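You operate a simulated robot arm through the tools that you are given. There is no shell and no other tool. Be economical: measure what you need, move in short steps, check, and stop when the job is done.

You run a simulated robot arm. Do the job below in one go: nothing can be reset, and whatever is moved stays where it is left.

JOB
Open the bottom counter drawer, put the blue block marked "1" from the beige table inside and shut the drawer again. Take the fuse carton from the beige table and put it on the red counter mat. Take the small black cartridge and leave it on the flat yellow pad. Stack the grey carton labelled "spares" from the teal table on top of the grey carton that says "covers". Take the foam block and put it on the spare fan on the teal table. Switch the bench supply switch on. Turn the right plinth dial to 1990s. Any order will do. Set down upright: fuse carton, small black cartridge.

It is judged by the outcome, as a careful person would: the job done as asked, and still so three seconds after it is handed in. It fails if anything else is knocked over, pushed out of place, dropped, spilled or broken. A push-on lid holds only when it is set on centred and level and pressed home; a screw cap is set on level and turned clockwise until tight.

ROBOT AND FRAMES
A 7-joint arm with a fingered hand on a trunk, on a base that drives. Base frame: it is fixed to the floor where the robot stands at the start and does not move with it; the origin is under the middle of the robot, x ahead of it, y to its left, z up. Units: cm, degrees, N and s.
Its first joint turns from -166.0 to 166.0 degrees. Places, roughly: bench supply switch [140, -360, 90]; blue block [-225, -100, 75]; bottom counter drawer [80, 20, 40]; flat yellow pad (8x8x2 cm) [-100, -270, 80]; foam block (6x4x3 cm) [-160, -260, 80]; fuse carton [-225, -50, 75]; grey carton [-100, -300, 75]; pl dr2 [90, 30, 40]; red counter mat (22x22 cm) [88, 38, 80]; right plinth dial [150, -110, 80]; small black cartridge [-125, -275, 75]; spare fan (8x8x3 cm) [-120, -300, 80]. Payload 3.7 kg.
Tool frame: the origin (TCP) lies between the finger pads and is the grasp point; the fingertips stand 2.5 cm ahead of it; z points along the fingers, y is the line along which they close. The gripper opens to 8.8 cm. The gripper's body begins 2.9 cm behind the TCP. The gripper is a hand of 5 fingers: y runs from the thumb to the fingers, the wrist lies at [-1.3, -10.6, -17.4] in the tool frame, and closing takes about 1.5 s.
Orientation is told as [roll, pitch, yaw] about the base's x, y, z axes, in that order, counted from this pose: with the fingers straight down and the wrist toward the robot, the tool's x, y and z point along [0, 1, 0], [1, 0, 0] and [0, 0, -1] of the base frame.

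CONTROLS
- The arm moves only by the tool servo_tool. Its argument "moves" is a list of rows, each a list of 3 entries, a list of its own where there are three numbers: the shift along the base's x, y, z in mm, then the turn, a rotation vector about the base's x, y, z in degrees, then the gripper command, from -1 (fully open) to 1 (shut), values between in proportion. In form: [[[tx, ty, tz], [wx, wy, wz], claw], ...]. A call has 1 to 12 rows; each row shifts and turns the commanded pose from where the row before left it. Each row takes 0.2 s and may step no farther than 5 cm and 8.6 degrees from the row before; otherwise, or with a gripper value out of range, the whole call is refused. A pose out of reach is approached as far as the arm can. The call stops where the force on the tool passes 40 N (or 10 N more than at its start, if that is more) or the arm is blocked; 0.2 s more then pass. The fingers move at their own pace (about 10.8 cm/s each) and stop on an object; they squeeze with about 32 N. The grip force told is the motor's: it shows also when the fingers shut on nothing. Time passes only in rows, and 0.2 s behind the last, so rows that do not move let the fingers close. It gives the time, the measured TCP pose, the force on the tool (base axes), the opening and the grip force at its end, in the units of the frame above (readings bear some noise), with the torque about the TCP (base axes, N m) and any sound that the robot's microphone picked up.
- Cameras (640 x 400 px; columns grow to the right, rows downward): "scene" is now at [18.12, 22.56, 127.43]; the picture's right is [-0.03, -1.00, 0.00], its down [-0.70, 0.02, -0.72] and it looks along [0.72, -0.02, -0.70] (base axes); focal length 271 px, centre (320, 200). "wrist" rides on the gripper at [5.9, -7.9, -10.5] in the tool frame; the picture's right is [-0.73, 0.32, -0.61], its down [-0.62, -0.68, 0.38] and it looks along [-0.29, 0.66, 0.70] (tool axes); focal length 234 px, centre (320, 200). There is no depth. A picture from a camera that has moved, and an enlarged one, comes with that camera's place and axes in the base frame and with its lens.
- get_image(camera): a new picture of that camera. It takes no simulated time.
- drive_base(legs): drives the robot by 1 to 6 legs, each [ahead, left, turn to the left] in cm, cm and degrees, along the robot's own axes; the way and the turn of a leg run together, so that a leg with both is an arc; at most 150 cm and 180 degrees a leg. The arm and the cameras ride along, it lands a little off, and it stops where it bumps. It gives what a move gives.
- preshape(shape): the hand has 5 fingers and takes this shape, open, in about a second: jaw (thumb against the fingers, like two jaws); tri (thumb and two fingers); tip (a fingertip pinch); poke (one finger out to press); point (the index stretched); flat (the hand flat); cup (the hand cupped); fist (a fist). The gripper value then closes the fingers along that shape, each until it touches; the sizes above hold for jaw. It gives what a move gives, with no picture.
- pan_tilt(pan, tilt): turns the head with the scene camera to pan (to the left, within 120 degrees either way) and tilt (down, from -29 to 69), counted from straight ahead of the robot. It gives what a move gives.
- zoom(camera, box): a new picture of the part [left, top, right, bottom] of that camera's present view, enlarged. It takes no simulated time.
- job_done(): hands the job in; it is judged then, once.

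Go step by step. Nothing tells you exact positions but the pictures and the camera data: compare them with the known pose of the tool, close in by small moves and look again before you grip or let go. The budget is 207 turns and 200 pictures, counting those below and the enlarged ones. Unless the task says otherwise, let go and move clear before handing in, and close with one line.

The tools are called as a command line: name --argument value ..., lists and objects as JSON in quotes. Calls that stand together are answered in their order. servo_tool: Moves the arm, as the interface text tells. Its arguments: {"type":"object","properties":{"moves":{"type":"array","items":{"type":"array"}}},"required":["moves"]} The other tools are called the same way: preshape (shape) gives the hand a shape; drive_base (legs) drives the base; pan_tilt (pan, tilt) turns the head that bears the scene camera; get_image (camera) takes a picture; zoom (camera, box) takes an enlarged picture of a part of a camera's view; job_done () hands the job in.

At the start:

```text
clock: 0.0
ee_pos: [50.91, 29.28, 98.49]
tcp_rot: [0.1, -0.1, 0.0]
wrist_force: [0.1, -0.5, -0.9]
moment: [0.01, 0.02, 0.02]
gripper_width: 8.78
grasp_force: 0.1
shape: jaw
robot x, y, heading: [0.35, -0.35, -0.0]
head pan, tilt: [-1.7, 44.2]
```

scene: 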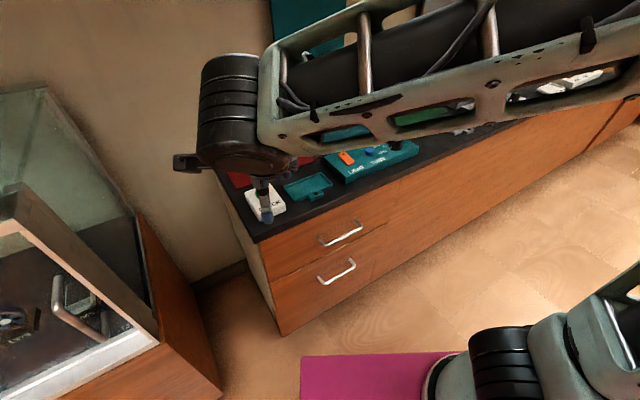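
wrist: 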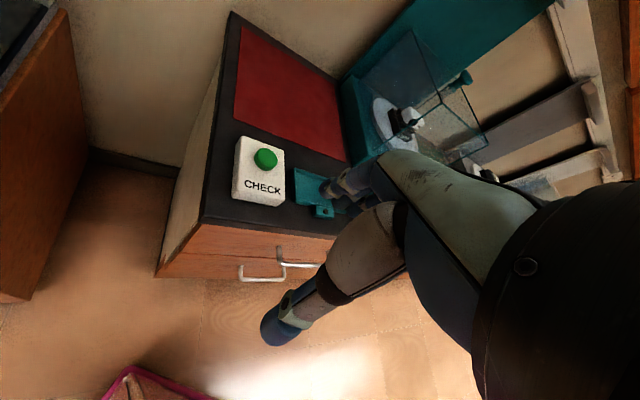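

I see the counter ahead with two drawers on its left end, the red mat on top, and other stations to the right. I'll look around first.

pan_tilt --pan -60 --tilt 25

get_image --camera "scene"

pan_tilt --pan -115 --tilt 20

get_image --camera "scene"

pan_tilt --pan 115 --tilt 20

get_image --camera "scene"

```text
clock: 1.3
ee_pos: [50.93, 29.43, 98.51]
tcp_rot: [0.0, 0.0, 0.0]
wrist_force: [0.1, 0.1, 0.8]
moment: [-0.03, 0.0, -0.01]
gripper_width: 8.79
grasp_force: 0.0
shape: jaw
robot x, y, heading: [-0.27, -0.2, -0.2]
head pan, tilt: [-60.0, 25.0]
```

```text
197 pictures are left
camera scene: at [14.54, 14.82, 130.37], right [-0.87, -0.5, 0.0], down [-0.21, 0.37, -0.91], along [0.45, -0.78, -0.42], focal length 271 px, centre (320, 200)
```

scene: 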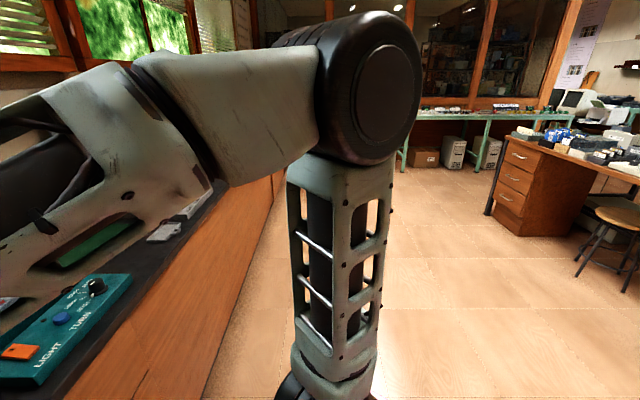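

```text
clock: 2.5
ee_pos: [50.97, 29.19, 98.5]
tcp_rot: [0.0, 0.1, 0.0]
wrist_force: [-0.1, -0.1, -0.1]
moment: [0.0, 0.01, -0.03]
gripper_width: 8.74
grasp_force: 0.0
shape: jaw
robot x, y, heading: [0.2, 0.08, 0.1]
head pan, tilt: [-115.0, 20.0]
```

```text
196 pictures are left
camera scene: at [6.0, 14.36, 131.18], right [-0.91, 0.42, 0.0], down [0.14, 0.31, -0.94], along [-0.4, -0.85, -0.34], focal length 271 px, centre (320, 200)
```

scene: 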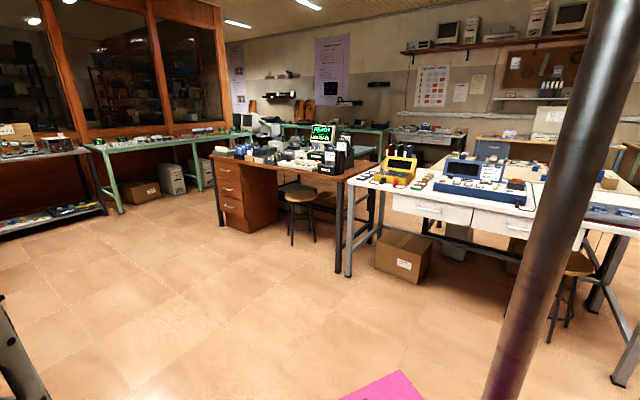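

```text
clock: 5.8
ee_pos: [50.76, 29.3, 98.42]
tcp_rot: [0.0, 0.0, 0.0]
wrist_force: [-0.4, 0.0, 0.0]
moment: [0.01, 0.0, 0.01]
gripper_width: 8.75
grasp_force: 0.0
shape: jaw
robot x, y, heading: [-0.06, 0.13, -0.1]
head pan, tilt: [115.0, 20.0]
```

```text
195 pictures are left
camera scene: at [5.99, 31.24, 131.18], right [0.91, 0.42, 0.0], down [0.14, -0.31, -0.94], along [-0.4, 0.85, -0.34], focal length 271 px, centre (320, 200)
```

scene: 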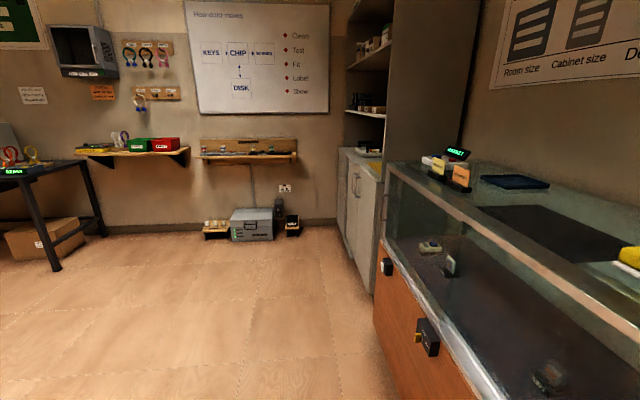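

I see the whole room: beige/white table behind to the left-rear, teal table farther. First the drawer: I'll look closely at the handle.

pan_tilt --pan 0 --tilt 50

get_image --camera "scene"

zoom --camera "wrist" --box '[160, 120, 420, 300]'

zoom --camera "scene" --box '[220, 120, 440, 300]'

```text
clock: 7.7
ee_pos: [50.97, 29.28, 98.48]
tcp_rot: [0.0, 0.0, -0.1]
wrist_force: [0.6, -0.3, -0.7]
moment: [0.0, -0.01, 0.03]
gripper_width: 8.78
grasp_force: 0.0
shape: jaw
robot x, y, heading: [0.11, -0.05, 0.1]
head pan, tilt: [0.0, 50.0]
```

```text
194 pictures are left
camera scene: at [17.63, 22.8, 126.63], right [0.0, -1.0, 0.0], down [-0.77, 0.0, -0.64], along [0.64, 0.0, -0.77], focal length 271 px, centre (320, 200)
```

scene: 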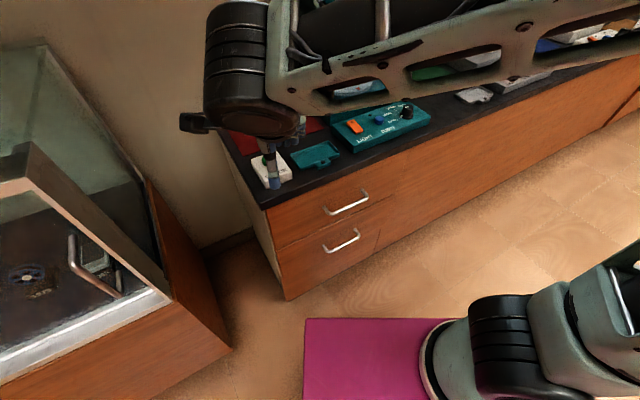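

```text
2.22 times, centred on (290, 210) of wrist
camera zoom: at [43.04, 35.32, 109.05], right [0.32, -0.73, 0.61], down [-0.68, -0.62, -0.38], along [0.66, -0.29, -0.7], focal length 520 px, centre (387, 178)
```

zoom: 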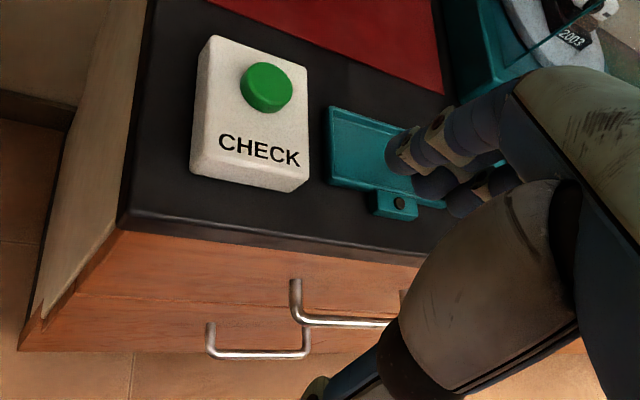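

```text
2.22 times, centred on (330, 210) of scene
camera zoom: at [17.63, 22.8, 126.63], right [0.0, -1.0, 0.0], down [-0.77, 0.0, -0.64], along [0.64, 0.0, -0.77], focal length 602 px, centre (298, 178)
```

zoom: 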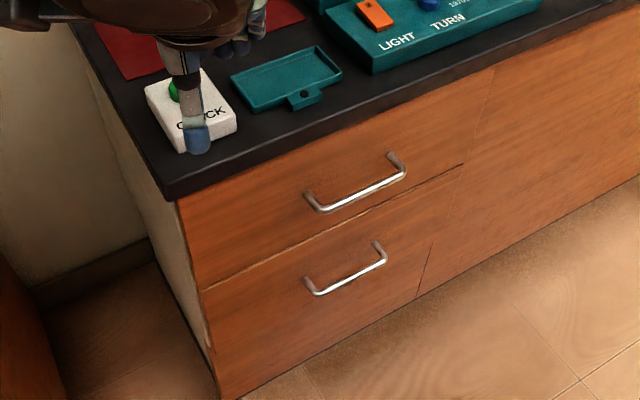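

The counter front is turned about 30°. The bottom handle centre is at about (66, 14, 44), with a stand-off of about 3.5 cm. I'll swing the arm to the right and tilt the hand forward, then turn the base to face the drawer.

servo_tool --moves '[[[-12, -45, 0], [0, -7, 0], -1], [[-12, -45, 0], [0, -7, 0], -1], [[-12, -45, 0], [0, -7, 0], -1], [[-12, -45, 0], [0, -7, 0], -1], [[-12, -45, 0], [0, -7, 0], -1], [[-12, -45, 0], [0, -7, 0], -1], [[-12, -45, 0], [0, -7, 0], -1], [[-12, -45, 0], [0, -7, 0], -1], [[-12, -45, 0], [0, -7, 0], -1], [[-12, -45, 0], [0, -7, 0], -1]]'

drive_base --legs '[[-10, 0, 0], [0, 0, 30]]'

get_image --camera "scene"

get_image --camera "wrist"

```text
clock: 9.9
ee_pos: [36.92, -10.52, 117.95]
tcp_rot: [-0.1, -69.9, 0.0]
wrist_force: [0.7, 0.1, 0.6]
moment: [-0.02, 0.05, -0.03]
gripper_width: 8.73
grasp_force: 0.0
shape: jaw
out of reach, approached as far as the arm can: row 4, 5, 6, 7, 8, 9, 10
robot x, y, heading: [0.35, 0.3, 0.1]
head pan, tilt: [0.0, 50.0]
```

```text
clock: 12.6
ee_pos: [26.79, 9.89, 118.04]
tcp_rot: [0.0, -69.8, 30.7]
wrist_force: [-0.1, 0.7, 0.5]
moment: [0.0, 0.04, 0.01]
gripper_width: 8.75
grasp_force: 0.0
shape: jaw
robot x, y, heading: [-9.97, -0.01, 30.7]
head pan, tilt: [0.0, 50.0]
```

```text
191 pictures are left
camera scene: at [-6.62, 28.68, 126.63], right [0.51, -0.86, 0.0], down [-0.66, -0.39, -0.64], along [0.55, 0.33, -0.77], focal length 271 px, centre (320, 200)
```

scene: 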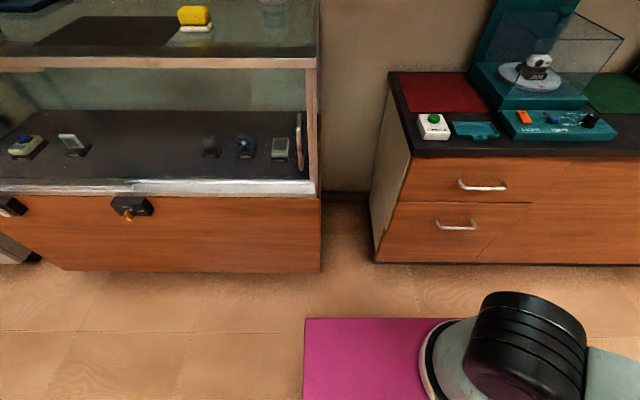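

```text
190 pictures are left
camera wrist: at [13.03, 8.63, 114.23], right [-0.02, -0.86, 0.51], down [0.43, -0.47, -0.77], along [0.9, 0.2, 0.38], focal length 234 px, centre (320, 200)
```

wrist: 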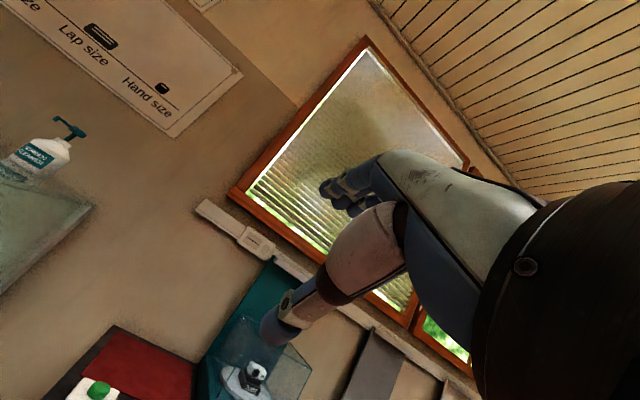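

Heading now matches the counter front. I'll bring the hand down in front of the bottom handle in steps.

servo_tool --moves '[[[20, 0, -40], [0, 0, 0], -1], [[20, 0, -40], [0, 0, 0], -1], [[20, 0, -40], [0, 0, 0], -1], [[20, 0, -40], [0, 0, 0], -1], [[20, 0, -40], [0, 0, 0], -1], [[20, 0, -40], [0, 0, 0], -1], [[20, 0, -40], [0, 0, 0], -1], [[20, 0, -40], [0, 0, 0], -1]]'

get_image --camera "scene"

```text
clock: 14.4
ee_pos: [35.92, 3.67, 115.81]
tcp_rot: [-0.1, -69.8, 30.7]
wrist_force: [-0.5, -0.4, 0.6]
moment: [-0.03, 0.05, 0.01]
gripper_width: 8.78
grasp_force: 0.1
shape: jaw
out of reach, approached as far as the arm can: row 1, 2, 3, 4, 5, 6, 7, 8
robot x, y, heading: [-10.34, 0.35, 30.7]
head pan, tilt: [0.0, 50.0]
```

```text
189 pictures are left
camera scene: at [-6.63, 28.69, 126.63], right [0.51, -0.86, 0.0], down [-0.66, -0.39, -0.64], along [0.55, 0.33, -0.77], focal length 271 px, centre (320, 200)
```

scene: 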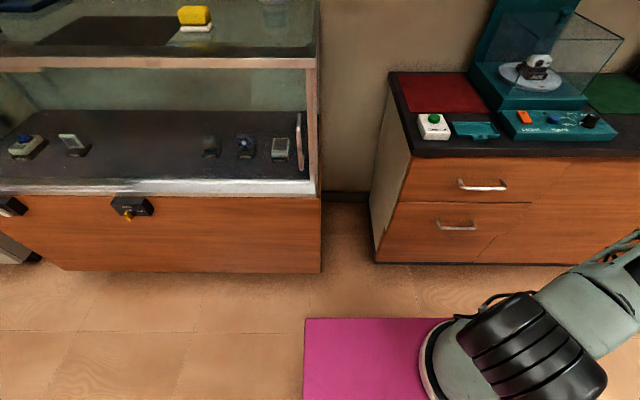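

The arm is blocked by a joint limit in this posture. I'll take some of the tilt back out to see where it frees up.

servo_tool --moves '[[[0, 0, -20], [-4.1, 6.9, 0], -1], [[0, 0, -20], [-4.1, 6.9, 0], -1], [[0, 0, -20], [-4.1, 6.9, 0], -1], [[0, 0, -20], [-4.1, 6.9, 0], -1], [[0, 0, -20], [-4.1, 6.9, 0], -1]]'

get_image --camera "scene"

```text
clock: 15.6
ee_pos: [35.51, 4.57, 106.4]
tcp_rot: [0.0, -29.5, 30.7]
wrist_force: [0.3, -0.1, -0.2]
moment: [0.01, 0.02, 0.02]
gripper_width: 8.78
grasp_force: 0.0
shape: jaw
out of reach, approached as far as the arm can: row 1, 5
robot x, y, heading: [-10.77, -0.23, 30.7]
head pan, tilt: [0.0, 50.0]
```

```text
188 pictures are left
camera scene: at [-6.62, 28.68, 126.63], right [0.51, -0.86, 0.0], down [-0.66, -0.39, -0.64], along [0.55, 0.33, -0.77], focal length 271 px, centre (320, 200)
```

scene: 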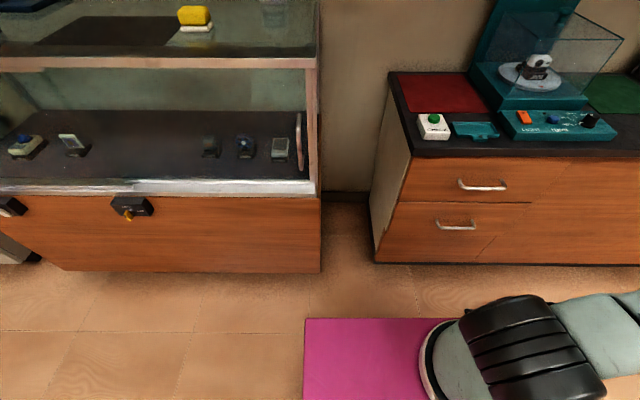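

The commanded pose tracks the real one. Now outward and down.

servo_tool --moves '[[[26, 8, -20], [0, 0, 0], -1], [[26, 8, -20], [0, 0, 0], -1], [[20, 8, -35], [0, 0, 0], -1], [[15, 5, -40], [0, 0, 0], -1], [[5, 3, -45], [0, 0, 0], -1], [[0, 0, -45], [0, 0, 0], -1], [[0, 0, -45], [0, 0, 0], -1], [[0, 0, -45], [0, 0, 0], -1]]'

get_image --camera "scene"

```text
clock: 17.4
ee_pos: [46.95, 3.04, 97.59]
tcp_rot: [0.0, -29.6, 30.8]
wrist_force: [0.2, -0.4, 1.2]
moment: [-0.01, -0.01, 0.0]
gripper_width: 8.76
grasp_force: 0.0
shape: jaw
out of reach, approached as far as the arm can: row 1, 2, 3, 4, 5, 6, 7, 8
robot x, y, heading: [-10.29, -0.07, 30.3]
head pan, tilt: [0.0, 50.0]
```

```text
187 pictures are left
camera scene: at [-6.62, 28.68, 126.63], right [0.51, -0.86, 0.0], down [-0.66, -0.39, -0.64], along [0.55, 0.33, -0.77], focal length 271 px, centre (320, 200)
```

scene: 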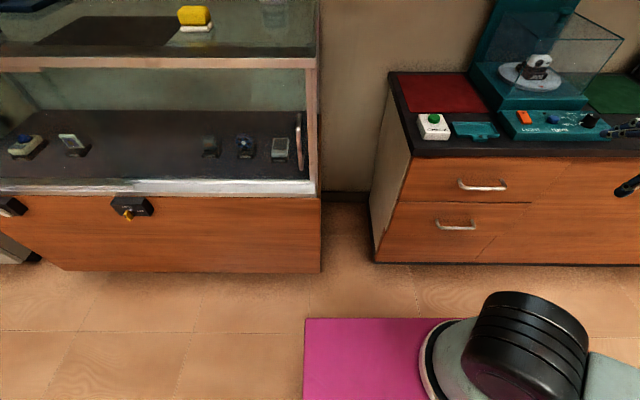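

I'll return to the tool-down orientation and try going down from there.

servo_tool --moves '[[[0, 0, 0], [-3.7, 6.3, 0], -1], [[0, 0, 0], [-3.7, 6.3, 0], -1], [[0, 0, 0], [-3.7, 6.3, 0], -1], [[0, 0, 0], [-3.7, 6.3, 0], -1], [[10, 6, -20], [0, 0, 0], -1], [[0, 0, -40], [0, 0, 0], -1], [[0, 0, -40], [0, 0, 0], -1]]'

get_image --camera "scene"

```text
clock: 19.0
ee_pos: [48.51, 3.6, 86.99]
tcp_rot: [0.1, -0.4, 30.7]
wrist_force: [0.5, 0.0, -0.5]
moment: [0.01, 0.01, 0.0]
gripper_width: 8.78
grasp_force: 0.0
shape: jaw
robot x, y, heading: [-10.56, -0.02, 30.7]
head pan, tilt: [0.0, 50.0]
```

```text
186 pictures are left
camera scene: at [-6.61, 28.67, 126.63], right [0.51, -0.86, 0.0], down [-0.66, -0.39, -0.64], along [0.55, 0.33, -0.77], focal length 271 px, centre (320, 200)
```

scene: 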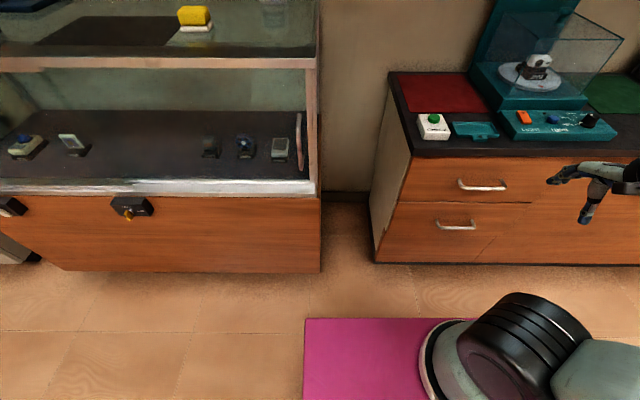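

Tool-down works. I'll check the hand's shape as seen here before using it on the handle.

zoom --camera "scene" --box '[400, 130, 640, 280]'

get_image --camera "wrist"

```text
2.67 times, centred on (520, 205) of scene
camera zoom: at [-6.61, 28.67, 126.63], right [0.51, -0.86, 0.0], down [-0.66, -0.39, -0.64], along [0.55, 0.33, -0.77], focal length 722 px, centre (-213, 187)
```

zoom: 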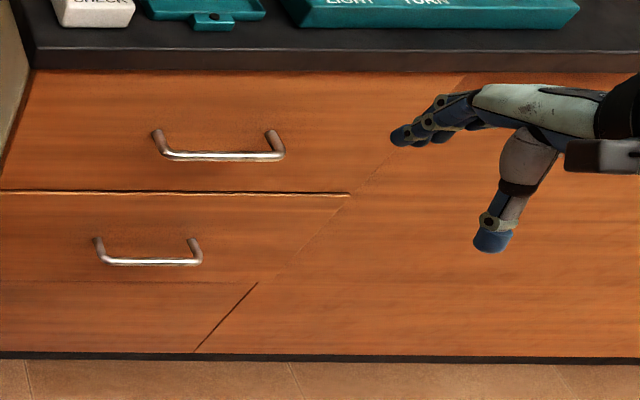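

```text
184 pictures are left
camera wrist: at [38.71, 4.77, 97.43], right [0.64, -0.46, 0.61], down [-0.27, -0.88, -0.39], along [0.72, 0.09, -0.69], focal length 234 px, centre (320, 200)
```

wrist: 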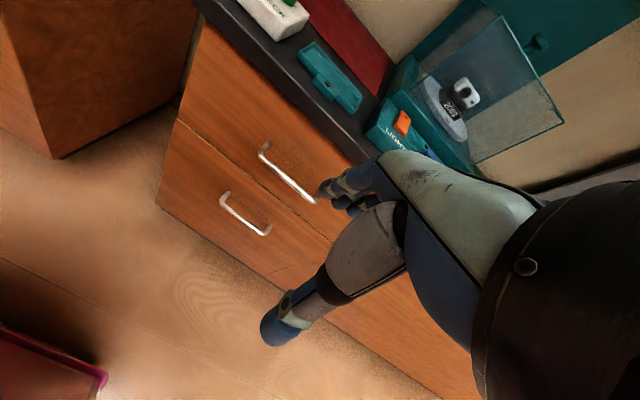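

The hand is laterally in line with the handle, about 20 cm in front. I'll descend, then tilt at the lower height.

servo_tool --moves '[[[0, 0, -45], [0, 0, 0], -1], [[0, 0, -45], [0, 0, 0], -1], [[0, 0, -45], [0, 0, 0], -1], [[0, 0, -45], [0, 0, 0], -1], [[0, 0, -45], [0, 0, 0], -1], [[0, 0, -45], [0, 0, 0], -1], [[0, 0, -45], [0, 0, 0], -1], [[0, 0, 0], [4.1, -6.9, 0], -1], [[0, 0, 0], [4.1, -6.9, 0], -1], [[0, 0, 0], [4.1, -6.9, 0], -1], [[0, 0, 0], [4.1, -6.9, 0], -1]]'

get_image --camera "wrist"

get_image --camera "scene"

```text
clock: 21.4
ee_pos: [55.95, 0.38, 58.51]
tcp_rot: [0.1, -32.6, 30.9]
wrist_force: [0.1, -0.9, 0.2]
moment: [-0.01, 0.01, 0.05]
gripper_width: 8.79
grasp_force: 0.0
shape: jaw
out of reach, approached as far as the arm can: row 1, 2, 3, 4, 5, 8, 9
robot x, y, heading: [-10.67, 0.05, 30.8]
head pan, tilt: [0.0, 50.0]
```

```text
183 pictures are left
camera wrist: at [42.39, -0.77, 63.22], right [0.32, -0.65, 0.68], down [0.0, -0.72, -0.69], along [0.95, 0.23, -0.23], focal length 234 px, centre (320, 200)
```

wrist: 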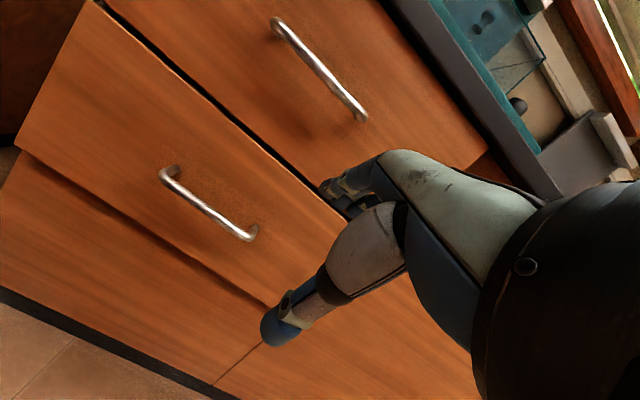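

```text
182 pictures are left
camera scene: at [-6.62, 28.68, 126.63], right [0.51, -0.86, 0.0], down [-0.66, -0.39, -0.64], along [0.55, 0.33, -0.77], focal length 271 px, centre (320, 200)
```

scene: 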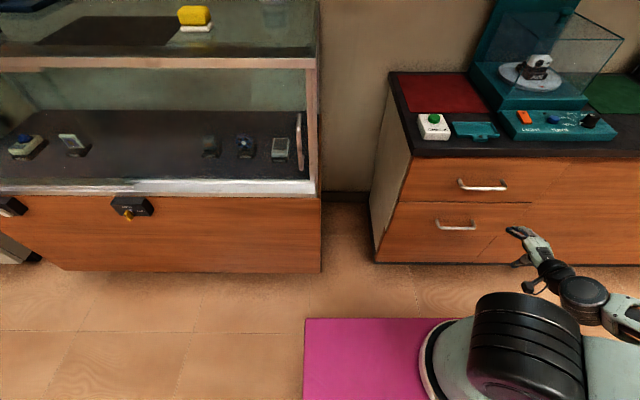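

Handle centre refined to (65.9, 14.6, 45). I'll shift left and down and tilt more.

servo_tool --moves '[[[-3, 15, -18], [2.5, -4.3, 0], -1], [[-3, 15, -18], [2.5, -4.3, 0], -1], [[-3, 15, -18], [2.5, -4.3, 0], -1], [[-3, 15, -18], [2.5, -4.3, 0], -1], [[-3, 15, -18], [2.5, -4.3, 0], -1]]'

get_image --camera "wrist"

zoom --camera "scene" --box '[400, 170, 640, 320]'

```text
clock: 22.6
ee_pos: [57.34, 6.07, 55.29]
tcp_rot: [-0.1, -57.5, 31.0]
wrist_force: [1.3, -0.9, -0.5]
moment: [-0.02, 0.01, -0.02]
gripper_width: 8.79
grasp_force: 0.0
shape: jaw
out of reach, approached as far as the arm can: row 4, 5
robot x, y, heading: [-10.17, -0.14, 30.5]
head pan, tilt: [0.0, 50.0]
```

```text
181 pictures are left
camera wrist: at [43.05, 4.58, 54.29], right [0.08, -0.8, 0.6], down [0.28, -0.56, -0.78], along [0.96, 0.23, 0.18], focal length 234 px, centre (320, 200)
```

wrist: 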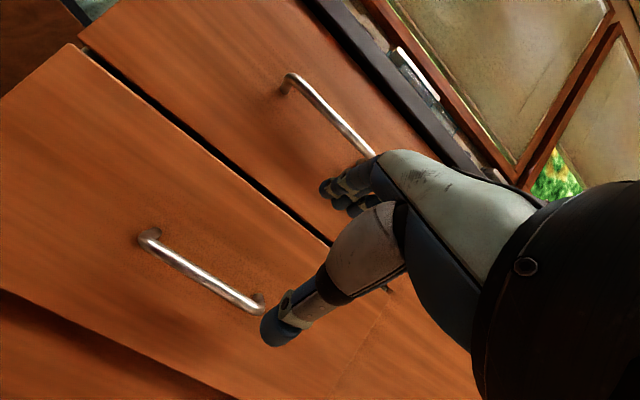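

```text
2.67 times, centred on (520, 245) of scene
camera zoom: at [-6.62, 28.68, 126.63], right [0.51, -0.86, 0.0], down [-0.66, -0.39, -0.64], along [0.55, 0.33, -0.77], focal length 722 px, centre (-213, 80)
```

zoom: 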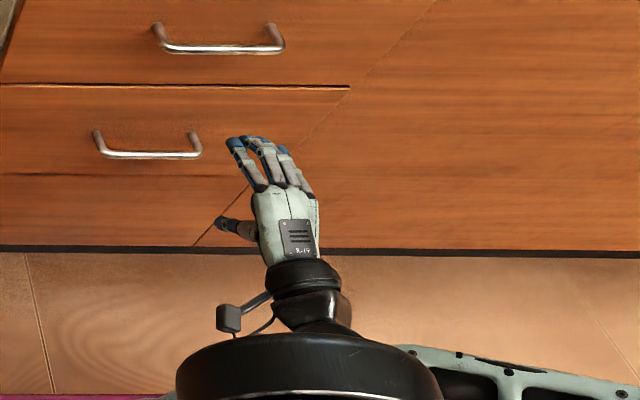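

Fingers are level with the gap between the drawers. I'll continue left and down, keeping clear of the face.

servo_tool --moves '[[[-5, 10, -20], [0, 0, 0], -1], [[-5, 10, -20], [0, 0, 0], -1], [[-5, 8, -20], [0, 0, 0], -1], [[0, 0, -20], [0, 0, 0], -1]]'

get_image --camera "wrist"

```text
clock: 23.6
ee_pos: [59.02, 6.53, 54.51]
tcp_rot: [-0.3, -57.3, 31.1]
wrist_force: [0.5, 0.2, 0.3]
moment: [0.02, 0.0, 0.0]
gripper_width: 8.8
grasp_force: 0.1
shape: jaw
out of reach, approached as far as the arm can: row 1, 2, 3, 4
robot x, y, heading: [-10.42, 0.09, 30.9]
head pan, tilt: [0.0, 50.0]
```

```text
179 pictures are left
camera wrist: at [44.71, 4.94, 53.52], right [0.08, -0.8, 0.6], down [0.28, -0.56, -0.78], along [0.96, 0.23, 0.18], focal length 234 px, centre (320, 200)
```

wrist: 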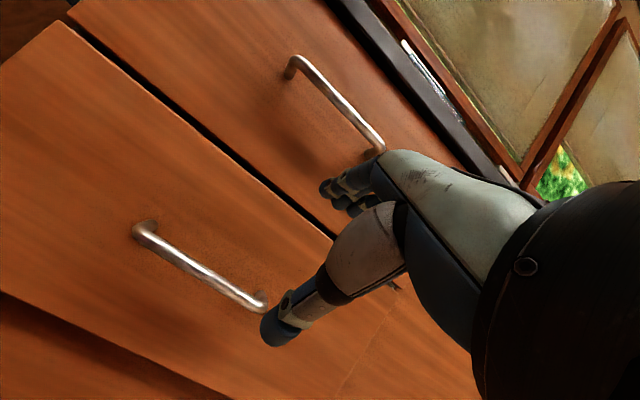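

The limit pushes the hand outward, so the arm is too folded. I'll back the base up and use more extension.

drive_base --legs '[[-22, 4, 0]]'

servo_tool --moves '[[[20, 12, -20], [0, 0, 0], -1], [[20, 12, -20], [0, 0, 0], -1], [[20, 12, -20], [0, 0, 0], -1], [[20, 12, -20], [0, 0, 0], -1], [[20, 12, -20], [0, 0, 0], -1]]'

get_image --camera "wrist"

zoom --camera "scene" --box '[340, 80, 640, 280]'

```text
clock: 25.3
ee_pos: [37.69, -1.02, 54.42]
tcp_rot: [-0.2, -57.3, 31.4]
wrist_force: [-0.2, 0.1, -0.4]
moment: [-0.01, 0.01, 0.02]
gripper_width: 8.78
grasp_force: 0.1
shape: jaw
robot x, y, heading: [-31.5, -8.02, 31.1]
head pan, tilt: [0.0, 50.0]
```

```text
clock: 26.5
ee_pos: [49.93, 4.3, 50.08]
tcp_rot: [-0.3, -57.1, 31.3]
wrist_force: [-0.1, -0.2, -0.3]
moment: [-0.01, 0.04, -0.02]
gripper_width: 8.76
grasp_force: 0.0
shape: jaw
out of reach, approached as far as the arm can: row 1, 2, 3, 4, 5
robot x, y, heading: [-31.59, -7.68, 31.1]
head pan, tilt: [0.0, 50.0]
```

```text
178 pictures are left
camera wrist: at [35.61, 2.74, 49.2], right [0.09, -0.79, 0.6], down [0.28, -0.56, -0.78], along [0.95, 0.24, 0.18], focal length 234 px, centre (320, 200)
```

wrist: 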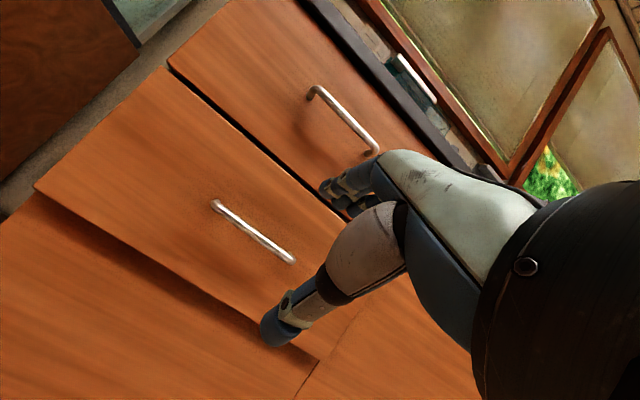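

```text
2.00 times, centred on (490, 180) of scene
camera zoom: at [-27.96, 20.79, 126.63], right [0.52, -0.86, 0.0], down [-0.66, -0.39, -0.64], along [0.55, 0.33, -0.77], focal length 542 px, centre (-20, 240)
```

zoom: 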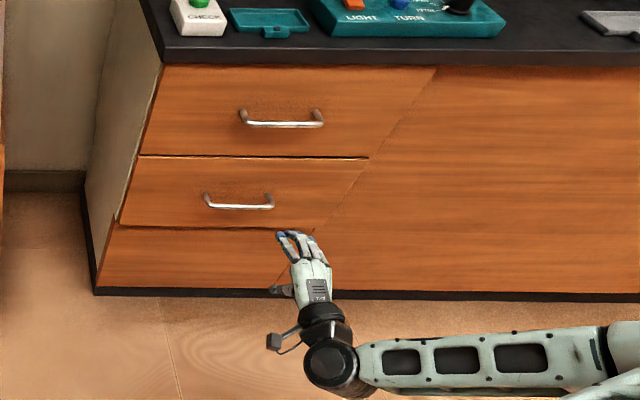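

The handle is well off to the right of the robot, near the reach limit. I'll shift the base right so that the handle lies straight ahead, then bring the arm left.

drive_base --legs '[[0, -30, 0]]'

servo_tool --moves '[[[-23, 38, 0], [0, 0, 0], -1], [[-23, 38, 0], [0, 0, 0], -1], [[-23, 38, 0], [0, 0, 0], -1], [[-23, 38, 0], [0, 0, 0], -1], [[-23, 38, 0], [0, 0, 0], -1], [[-20, 33, 0], [0, 0, 0], -1]]'

get_image --camera "wrist"

get_image --camera "scene"

```text
clock: 28.6
ee_pos: [65.52, -21.38, 50.13]
tcp_rot: [-0.1, -57.3, 31.5]
wrist_force: [1.0, -0.5, -0.7]
moment: [-0.02, 0.01, 0.02]
gripper_width: 8.81
grasp_force: 0.0
shape: jaw
robot x, y, heading: [-16.08, -34.09, 31.3]
head pan, tilt: [0.0, 50.0]
```

```text
clock: 30.0
ee_pos: [53.42, 1.15, 53.4]
tcp_rot: [-0.3, -57.1, 31.5]
wrist_force: [-0.2, -0.4, 0.2]
moment: [-0.01, -0.01, -0.01]
gripper_width: 8.77
grasp_force: 0.1
shape: jaw
out of reach, approached as far as the arm can: row 1, 2, 3, 4, 5
robot x, y, heading: [-15.8, -33.93, 31.1]
head pan, tilt: [0.0, 50.0]
```

```text
176 pictures are left
camera wrist: at [39.28, -0.47, 52.44], right [0.09, -0.79, 0.6], down [0.28, -0.56, -0.78], along [0.95, 0.24, 0.17], focal length 234 px, centre (320, 200)
```

wrist: 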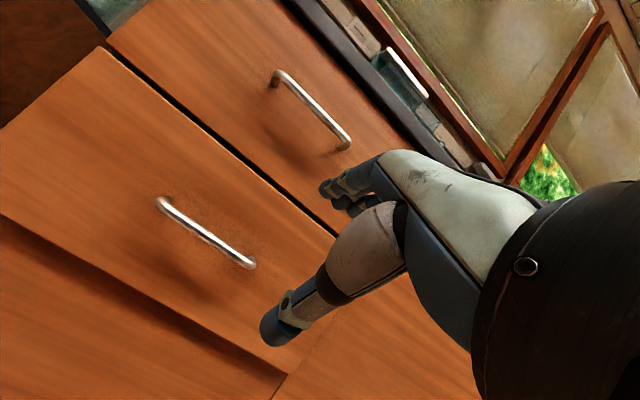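

```text
175 pictures are left
camera scene: at [-12.34, -5.17, 126.63], right [0.52, -0.86, 0.0], down [-0.66, -0.4, -0.64], along [0.55, 0.33, -0.77], focal length 271 px, centre (320, 200)
```

scene: 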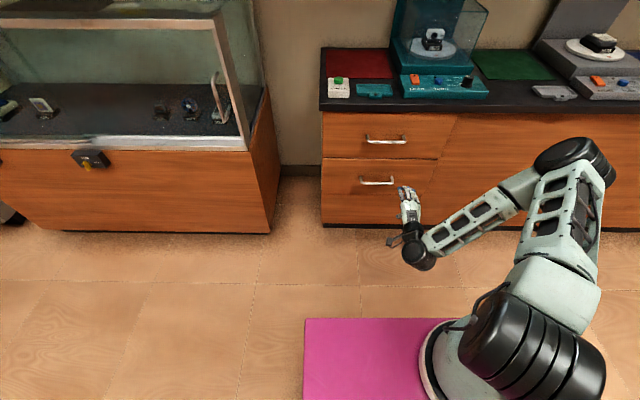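

Now I have a clear view of the arm. The handle is about 17.6 cm ahead, 5 cm left and 8 cm below; approaching partway.

servo_tool --moves '[[[12, 20, -21], [0, 0, 0], -0.5], [[12, 20, -21], [0, 0, 0], -0.5], [[12, 20, -21], [0, 0, 0], -0.5], [[12, 20, -21], [0, 0, 0], -0.5]]'

get_image --camera "wrist"

zoom --camera "scene" --box '[310, 110, 470, 210]'

```text
clock: 31.0
ee_pos: [59.32, 10.16, 49.61]
tcp_rot: [-0.4, -57.1, 31.5]
wrist_force: [-0.2, 0.1, -0.1]
moment: [-0.03, 0.03, 0.0]
gripper_width: 6.63
grasp_force: 0.1
shape: jaw
out of reach, approached as far as the arm can: row 1, 2, 3, 4
robot x, y, heading: [-16.0, -33.8, 31.1]
head pan, tilt: [0.0, 50.0]
```

```text
174 pictures are left
camera wrist: at [45.12, 8.46, 48.71], right [0.09, -0.79, 0.6], down [0.28, -0.56, -0.78], along [0.95, 0.24, 0.17], focal length 234 px, centre (320, 200)
```

wrist: 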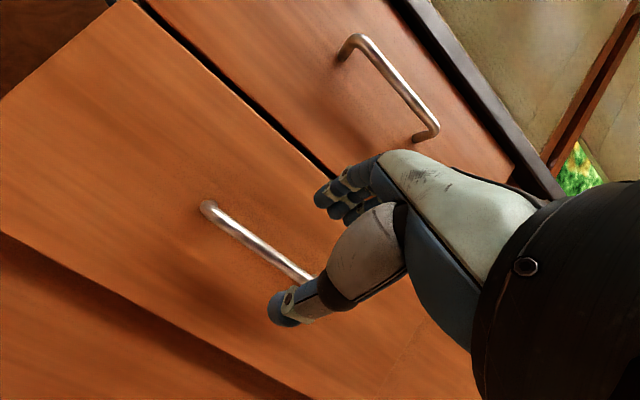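

```text
4.00 times, centred on (390, 160) of scene
camera zoom: at [-12.36, -5.16, 126.63], right [0.52, -0.86, 0.0], down [-0.66, -0.4, -0.64], along [0.55, 0.33, -0.77], focal length 1083 px, centre (40, 360)
```

zoom: 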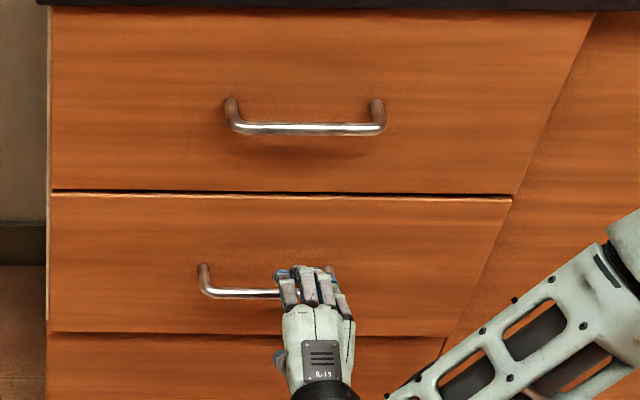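

I need to descend about 4.5 cm before going in so the bar passes between thumb and fingers. Trying pure down.

servo_tool --moves '[[[-5, 8, -12], [0, 0, 0], -0.5], [[-5, 8, -12], [0, 0, 0], -0.5], [[0, 0, -12], [0, 0, 0], -0.5], [[0, 0, -12], [0, 0, 0], -0.5]]'

get_image --camera "wrist"

```text
clock: 32.0
ee_pos: [59.31, 12.27, 49.28]
tcp_rot: [-0.2, -57.1, 31.5]
wrist_force: [-0.7, 0.6, -0.1]
moment: [0.02, -0.01, 0.0]
gripper_width: 6.64
grasp_force: 0.1
shape: jaw
out of reach, approached as far as the arm can: row 1, 2, 3, 4
robot x, y, heading: [-16.16, -34.08, 31.0]
head pan, tilt: [0.0, 50.0]
```

```text
172 pictures are left
camera wrist: at [45.08, 10.59, 48.41], right [0.09, -0.79, 0.6], down [0.28, -0.56, -0.78], along [0.95, 0.24, 0.17], focal length 234 px, centre (320, 200)
```

wrist: 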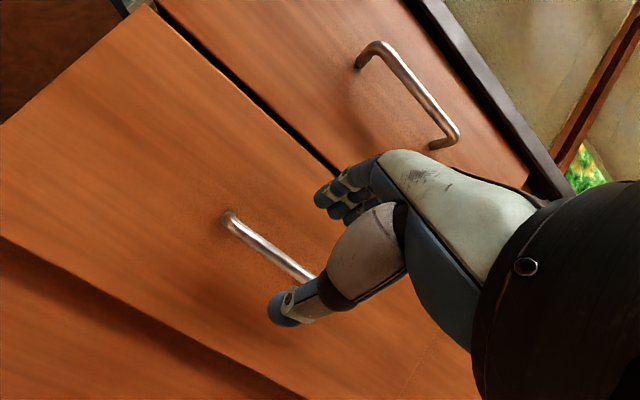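

At this tilt the wrist has hit its lowest height. I'll reduce the tilt to about −40°, which lowers the reachable TCP, and narrow the opening.

servo_tool --moves '[[[0, 0, 0], [-2.9, 4.9, 0], -0.2], [[0, 0, 0], [-2.9, 4.9, 0], -0.2], [[0, 0, 0], [-2.9, 4.9, 0], -0.2], [[10, 6, -5], [0, 0, 0], -0.2], [[10, 6, -5], [0, 0, 0], -0.2]]'

get_image --camera "wrist"

zoom --camera "scene" --box '[310, 110, 470, 210]'

```text
clock: 33.2
ee_pos: [61.38, 13.38, 48.28]
tcp_rot: [0.2, -40.1, 31.3]
wrist_force: [0.0, 0.4, -0.4]
moment: [-0.01, -0.02, 0.0]
gripper_width: 5.31
grasp_force: 0.0
shape: jaw
robot x, y, heading: [-15.94, -33.89, 31.1]
head pan, tilt: [0.0, 50.0]
```

```text
171 pictures are left
camera wrist: at [47.3, 11.88, 51.22], right [0.26, -0.7, 0.67], down [0.09, -0.67, -0.73], along [0.96, 0.25, -0.11], focal length 234 px, centre (320, 200)
```

wrist: 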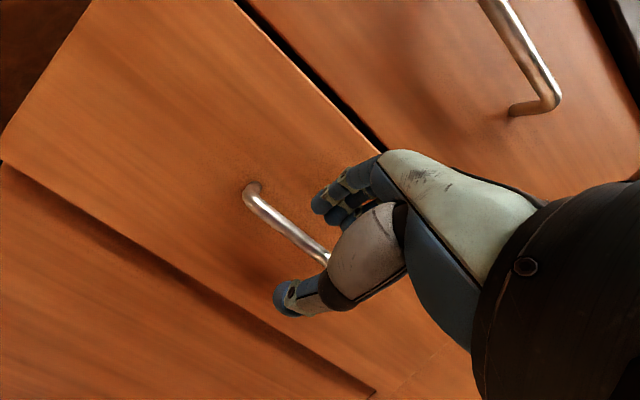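

```text
4.00 times, centred on (390, 160) of scene
camera zoom: at [-12.36, -5.15, 126.63], right [0.52, -0.86, 0.0], down [-0.66, -0.4, -0.64], along [0.55, 0.33, -0.77], focal length 1083 px, centre (40, 360)
```

zoom: 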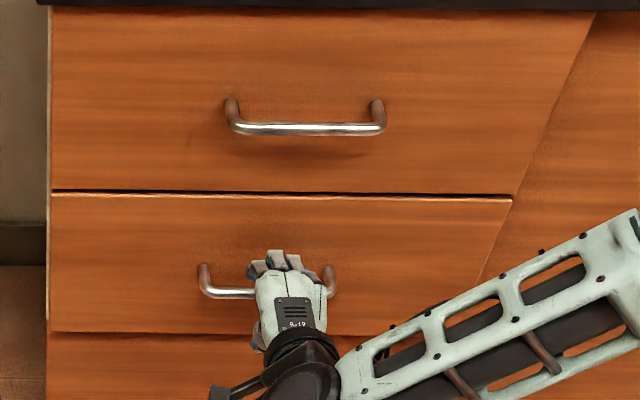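

Fingers sit between the handle posts. Narrowing slightly and inserting along the tool axis.

servo_tool --moves '[[[6, 4, 0], [0, 0, 0], 0.0], [[7, 4, -10], [0, 0, 0], 0.0], [[7, 4, -10], [0, 0, 0], 0.0], [[7, 4, -10], [0, 0, 0], 0.0]]'

get_image --camera "wrist"

zoom --camera "scene" --box '[310, 110, 470, 210]'

```text
clock: 34.2
ee_pos: [63.86, 14.92, 45.35]
tcp_rot: [0.1, -40.1, 31.3]
wrist_force: [-0.5, 0.3, 0.2]
moment: [-0.01, 0.0, -0.02]
gripper_width: 4.45
grasp_force: 0.0
shape: jaw
robot x, y, heading: [-16.07, -33.66, 31.4]
head pan, tilt: [0.0, 50.0]
```

```text
169 pictures are left
camera wrist: at [50.04, 13.47, 48.34], right [0.25, -0.7, 0.67], down [0.09, -0.67, -0.73], along [0.96, 0.25, -0.11], focal length 234 px, centre (320, 200)
```

wrist: 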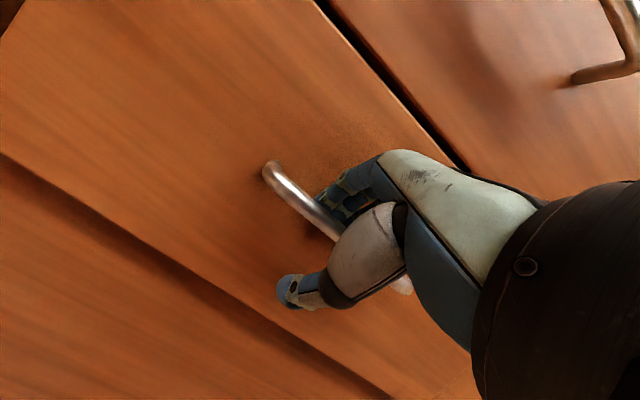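

```text
4.00 times, centred on (390, 160) of scene
camera zoom: at [-12.36, -5.15, 126.63], right [0.52, -0.86, 0.0], down [-0.66, -0.4, -0.64], along [0.55, 0.33, -0.77], focal length 1083 px, centre (40, 360)
```

zoom: 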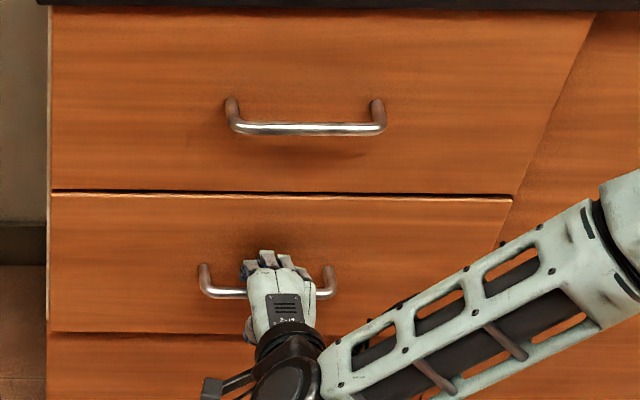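

The bar is between thumb and fingers. Closing the hand.

servo_tool --moves '[[[4, 2, -4], [0, 0, 0], 0.0], [[0, 0, 0], [0, 0, 0], 1], [[0, 0, 0], [0, 0, 0], 1], [[0, 0, 0], [0, 0, 0], 1], [[0, 0, 0], [0, 0, 0], 1], [[0, 0, 0], [0, 0, 0], 1], [[0, 0, 0], [0, 0, 0], 1], [[0, 0, 0], [0, 0, 0], 1], [[0, 0, 0], [0, 0, 0], 1]]'

get_image --camera "wrist"

```text
clock: 36.2
ee_pos: [64.35, 15.23, 44.98]
tcp_rot: [0.1, -40.0, 31.4]
wrist_force: [-1.7, 1.8, -13.7]
moment: [-0.04, 0.04, -0.03]
gripper_width: 0.03
grasp_force: 32.3
shape: jaw
robot x, y, heading: [-15.76, -34.09, 31.1]
head pan, tilt: [0.0, 50.0]
```

```text
167 pictures are left
camera wrist: at [50.43, 13.73, 47.86], right [0.26, -0.7, 0.67], down [0.09, -0.67, -0.73], along [0.96, 0.25, -0.11], focal length 234 px, centre (320, 200)
```

wrist: 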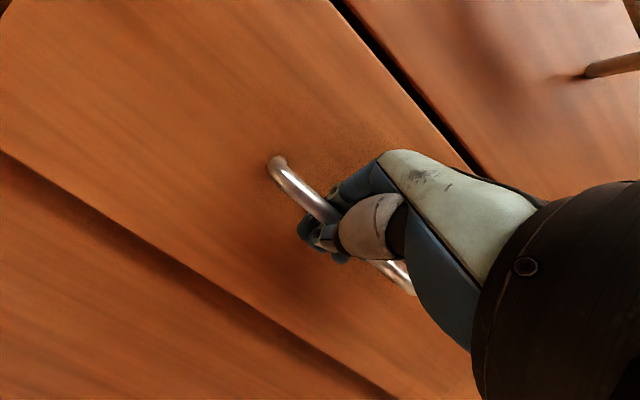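

The hand is closed around the bar (hooked). I'll pull by driving the base back.

drive_base --legs '[[-10, 0, 0]]'

get_image --camera "scene"

```text
clock: 37.3
ee_pos: [55.43, 10.05, 44.93]
tcp_rot: [0.0, -40.2, 31.4]
wrist_force: [-2.9, 6.3, -14.4]
moment: [-0.06, 0.01, 0.03]
gripper_width: 0.02
grasp_force: 31.7
shape: jaw
robot x, y, heading: [-24.98, -39.31, 31.2]
head pan, tilt: [0.0, 50.0]
```

```text
166 pictures are left
camera scene: at [-21.15, -10.43, 126.61], right [0.52, -0.85, 0.0], down [-0.66, -0.4, -0.64], along [0.55, 0.33, -0.77], focal length 271 px, centre (320, 200)
```

scene: 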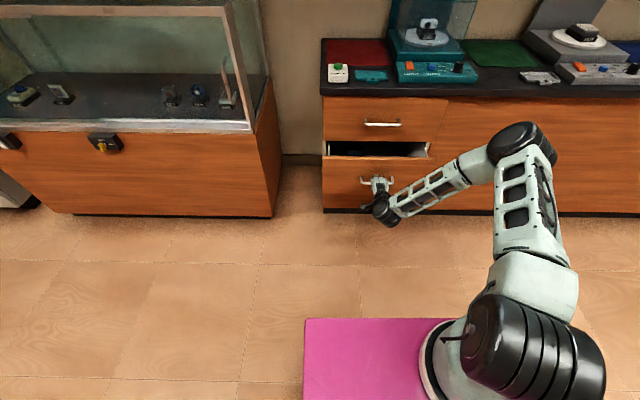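

The drawer is opening. Pulling further.

drive_base --legs '[[-12, 0, 0]]'

get_image --camera "scene"

```text
clock: 38.6
ee_pos: [44.94, 3.83, 44.82]
tcp_rot: [0.2, -40.0, 31.6]
wrist_force: [-5.3, 10.4, -12.5]
moment: [-0.14, 0.06, 0.03]
gripper_width: 0.0
grasp_force: 31.7
shape: jaw
robot x, y, heading: [-35.05, -45.83, 31.1]
head pan, tilt: [0.0, 50.0]
```

```text
165 pictures are left
camera scene: at [-31.64, -16.76, 126.61], right [0.52, -0.85, 0.0], down [-0.65, -0.4, -0.64], along [0.55, 0.33, -0.77], focal length 271 px, centre (320, 200)
```

scene: 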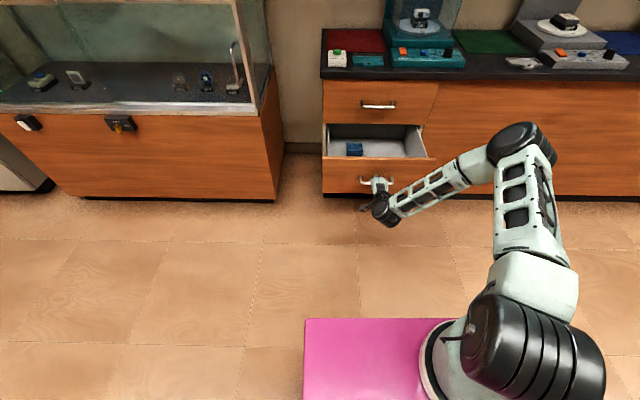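

Drawer is open about 22 cm. Releasing the handle and withdrawing the way I came in.

servo_tool --moves '[[[0, 0, 0], [0, 0, 0], 0.0], [[0, 0, 0], [0, 0, 0], 0.0], [[0, 0, 0], [0, 0, 0], 0.0], [[0, 0, 0], [0, 0, 0], 0.0], [[-4, -2, 4], [0, 0, 0], 0.0], [[-7, -4, 10], [0, 0, 0], 0.0], [[-7, -4, 10], [0, 0, 0], 0.0], [[-14, -8, 15], [0, 0, 0], 0.0], [[-14, -8, 20], [0, 0, 0], 0.0], [[-14, -8, 20], [0, 0, 0], 0.0], [[-14, -8, 20], [0, 0, 0], 0.0]]'

get_image --camera "scene"

```text
clock: 41.0
ee_pos: [37.58, -0.49, 54.73]
tcp_rot: [0.1, -40.0, 31.5]
wrist_force: [-0.3, -0.5, 0.3]
moment: [0.0, 0.03, -0.03]
gripper_width: 4.39
grasp_force: 0.0
shape: jaw
robot x, y, heading: [-34.83, -45.5, 31.3]
head pan, tilt: [0.0, 50.0]
```

```text
164 pictures are left
camera scene: at [-31.68, -16.8, 126.63], right [0.52, -0.85, 0.0], down [-0.65, -0.4, -0.64], along [0.55, 0.33, -0.77], focal length 271 px, centre (320, 200)
```

scene: 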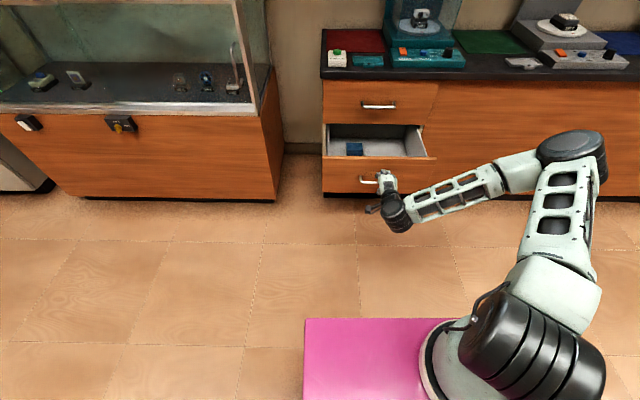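

Clean release. Raising the arm to travel height with the tool vertical, then looking toward the beige table.

servo_tool --moves '[[[0, 0, 45], [0, 0, 0], -1], [[0, 0, 45], [0, 0, 0], -1], [[0, 0, 45], [-3.5, 5.7, 0], -1], [[0, 0, 45], [-3.5, 5.7, 0], -1], [[0, 0, 45], [-3.5, 5.7, 0], -1], [[0, 0, 45], [-3.5, 5.7, 0], -1], [[0, 0, 45], [-3.5, 5.7, 0], -1], [[0, 0, 45], [-3.5, 5.7, 0], -1], [[0, 0, 45], [0, 0, 0], -1], [[0, 0, 45], [0, 0, 0], -1]]'

drive_base --legs '[[-20, 0, 0], [0, 0, 165]]'

pan_tilt --pan 0 --tilt 25

get_image --camera "scene"

```text
clock: 43.2
ee_pos: [37.25, -0.04, 99.97]
tcp_rot: [0.2, 0.0, 31.5]
wrist_force: [0.5, 0.2, 0.6]
moment: [0.01, 0.0, 0.03]
gripper_width: 8.77
grasp_force: 0.0
shape: jaw
robot x, y, heading: [-34.98, -45.6, 31.1]
head pan, tilt: [0.0, 50.0]
```

```text
clock: 51.4
ee_pos: [-135.35, -76.46, 99.91]
tcp_rot: [0.1, 0.1, -166.9]
wrist_force: [-0.4, 0.2, -0.2]
moment: [0.0, -0.01, 0.0]
gripper_width: 8.76
grasp_force: 0.0
shape: jaw
robot x, y, heading: [-52.12, -55.87, -167.2]
head pan, tilt: [0.0, 50.0]
```

```text
clock: 52.3
ee_pos: [-135.18, -76.55, 99.9]
tcp_rot: [0.0, 0.1, -166.8]
wrist_force: [-0.3, -0.3, 0.4]
moment: [0.0, -0.03, -0.02]
gripper_width: 8.77
grasp_force: 0.1
shape: jaw
robot x, y, heading: [-51.94, -55.54, -167.0]
head pan, tilt: [0.0, 25.0]
```

```text
163 pictures are left
camera scene: at [-65.99, -81.87, 130.37], right [-0.23, 0.97, 0.0], down [0.41, 0.1, -0.91], along [-0.88, -0.2, -0.42], focal length 271 px, centre (320, 200)
```

scene: 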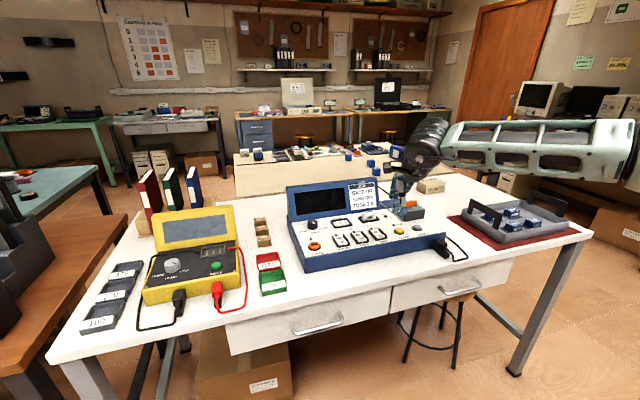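

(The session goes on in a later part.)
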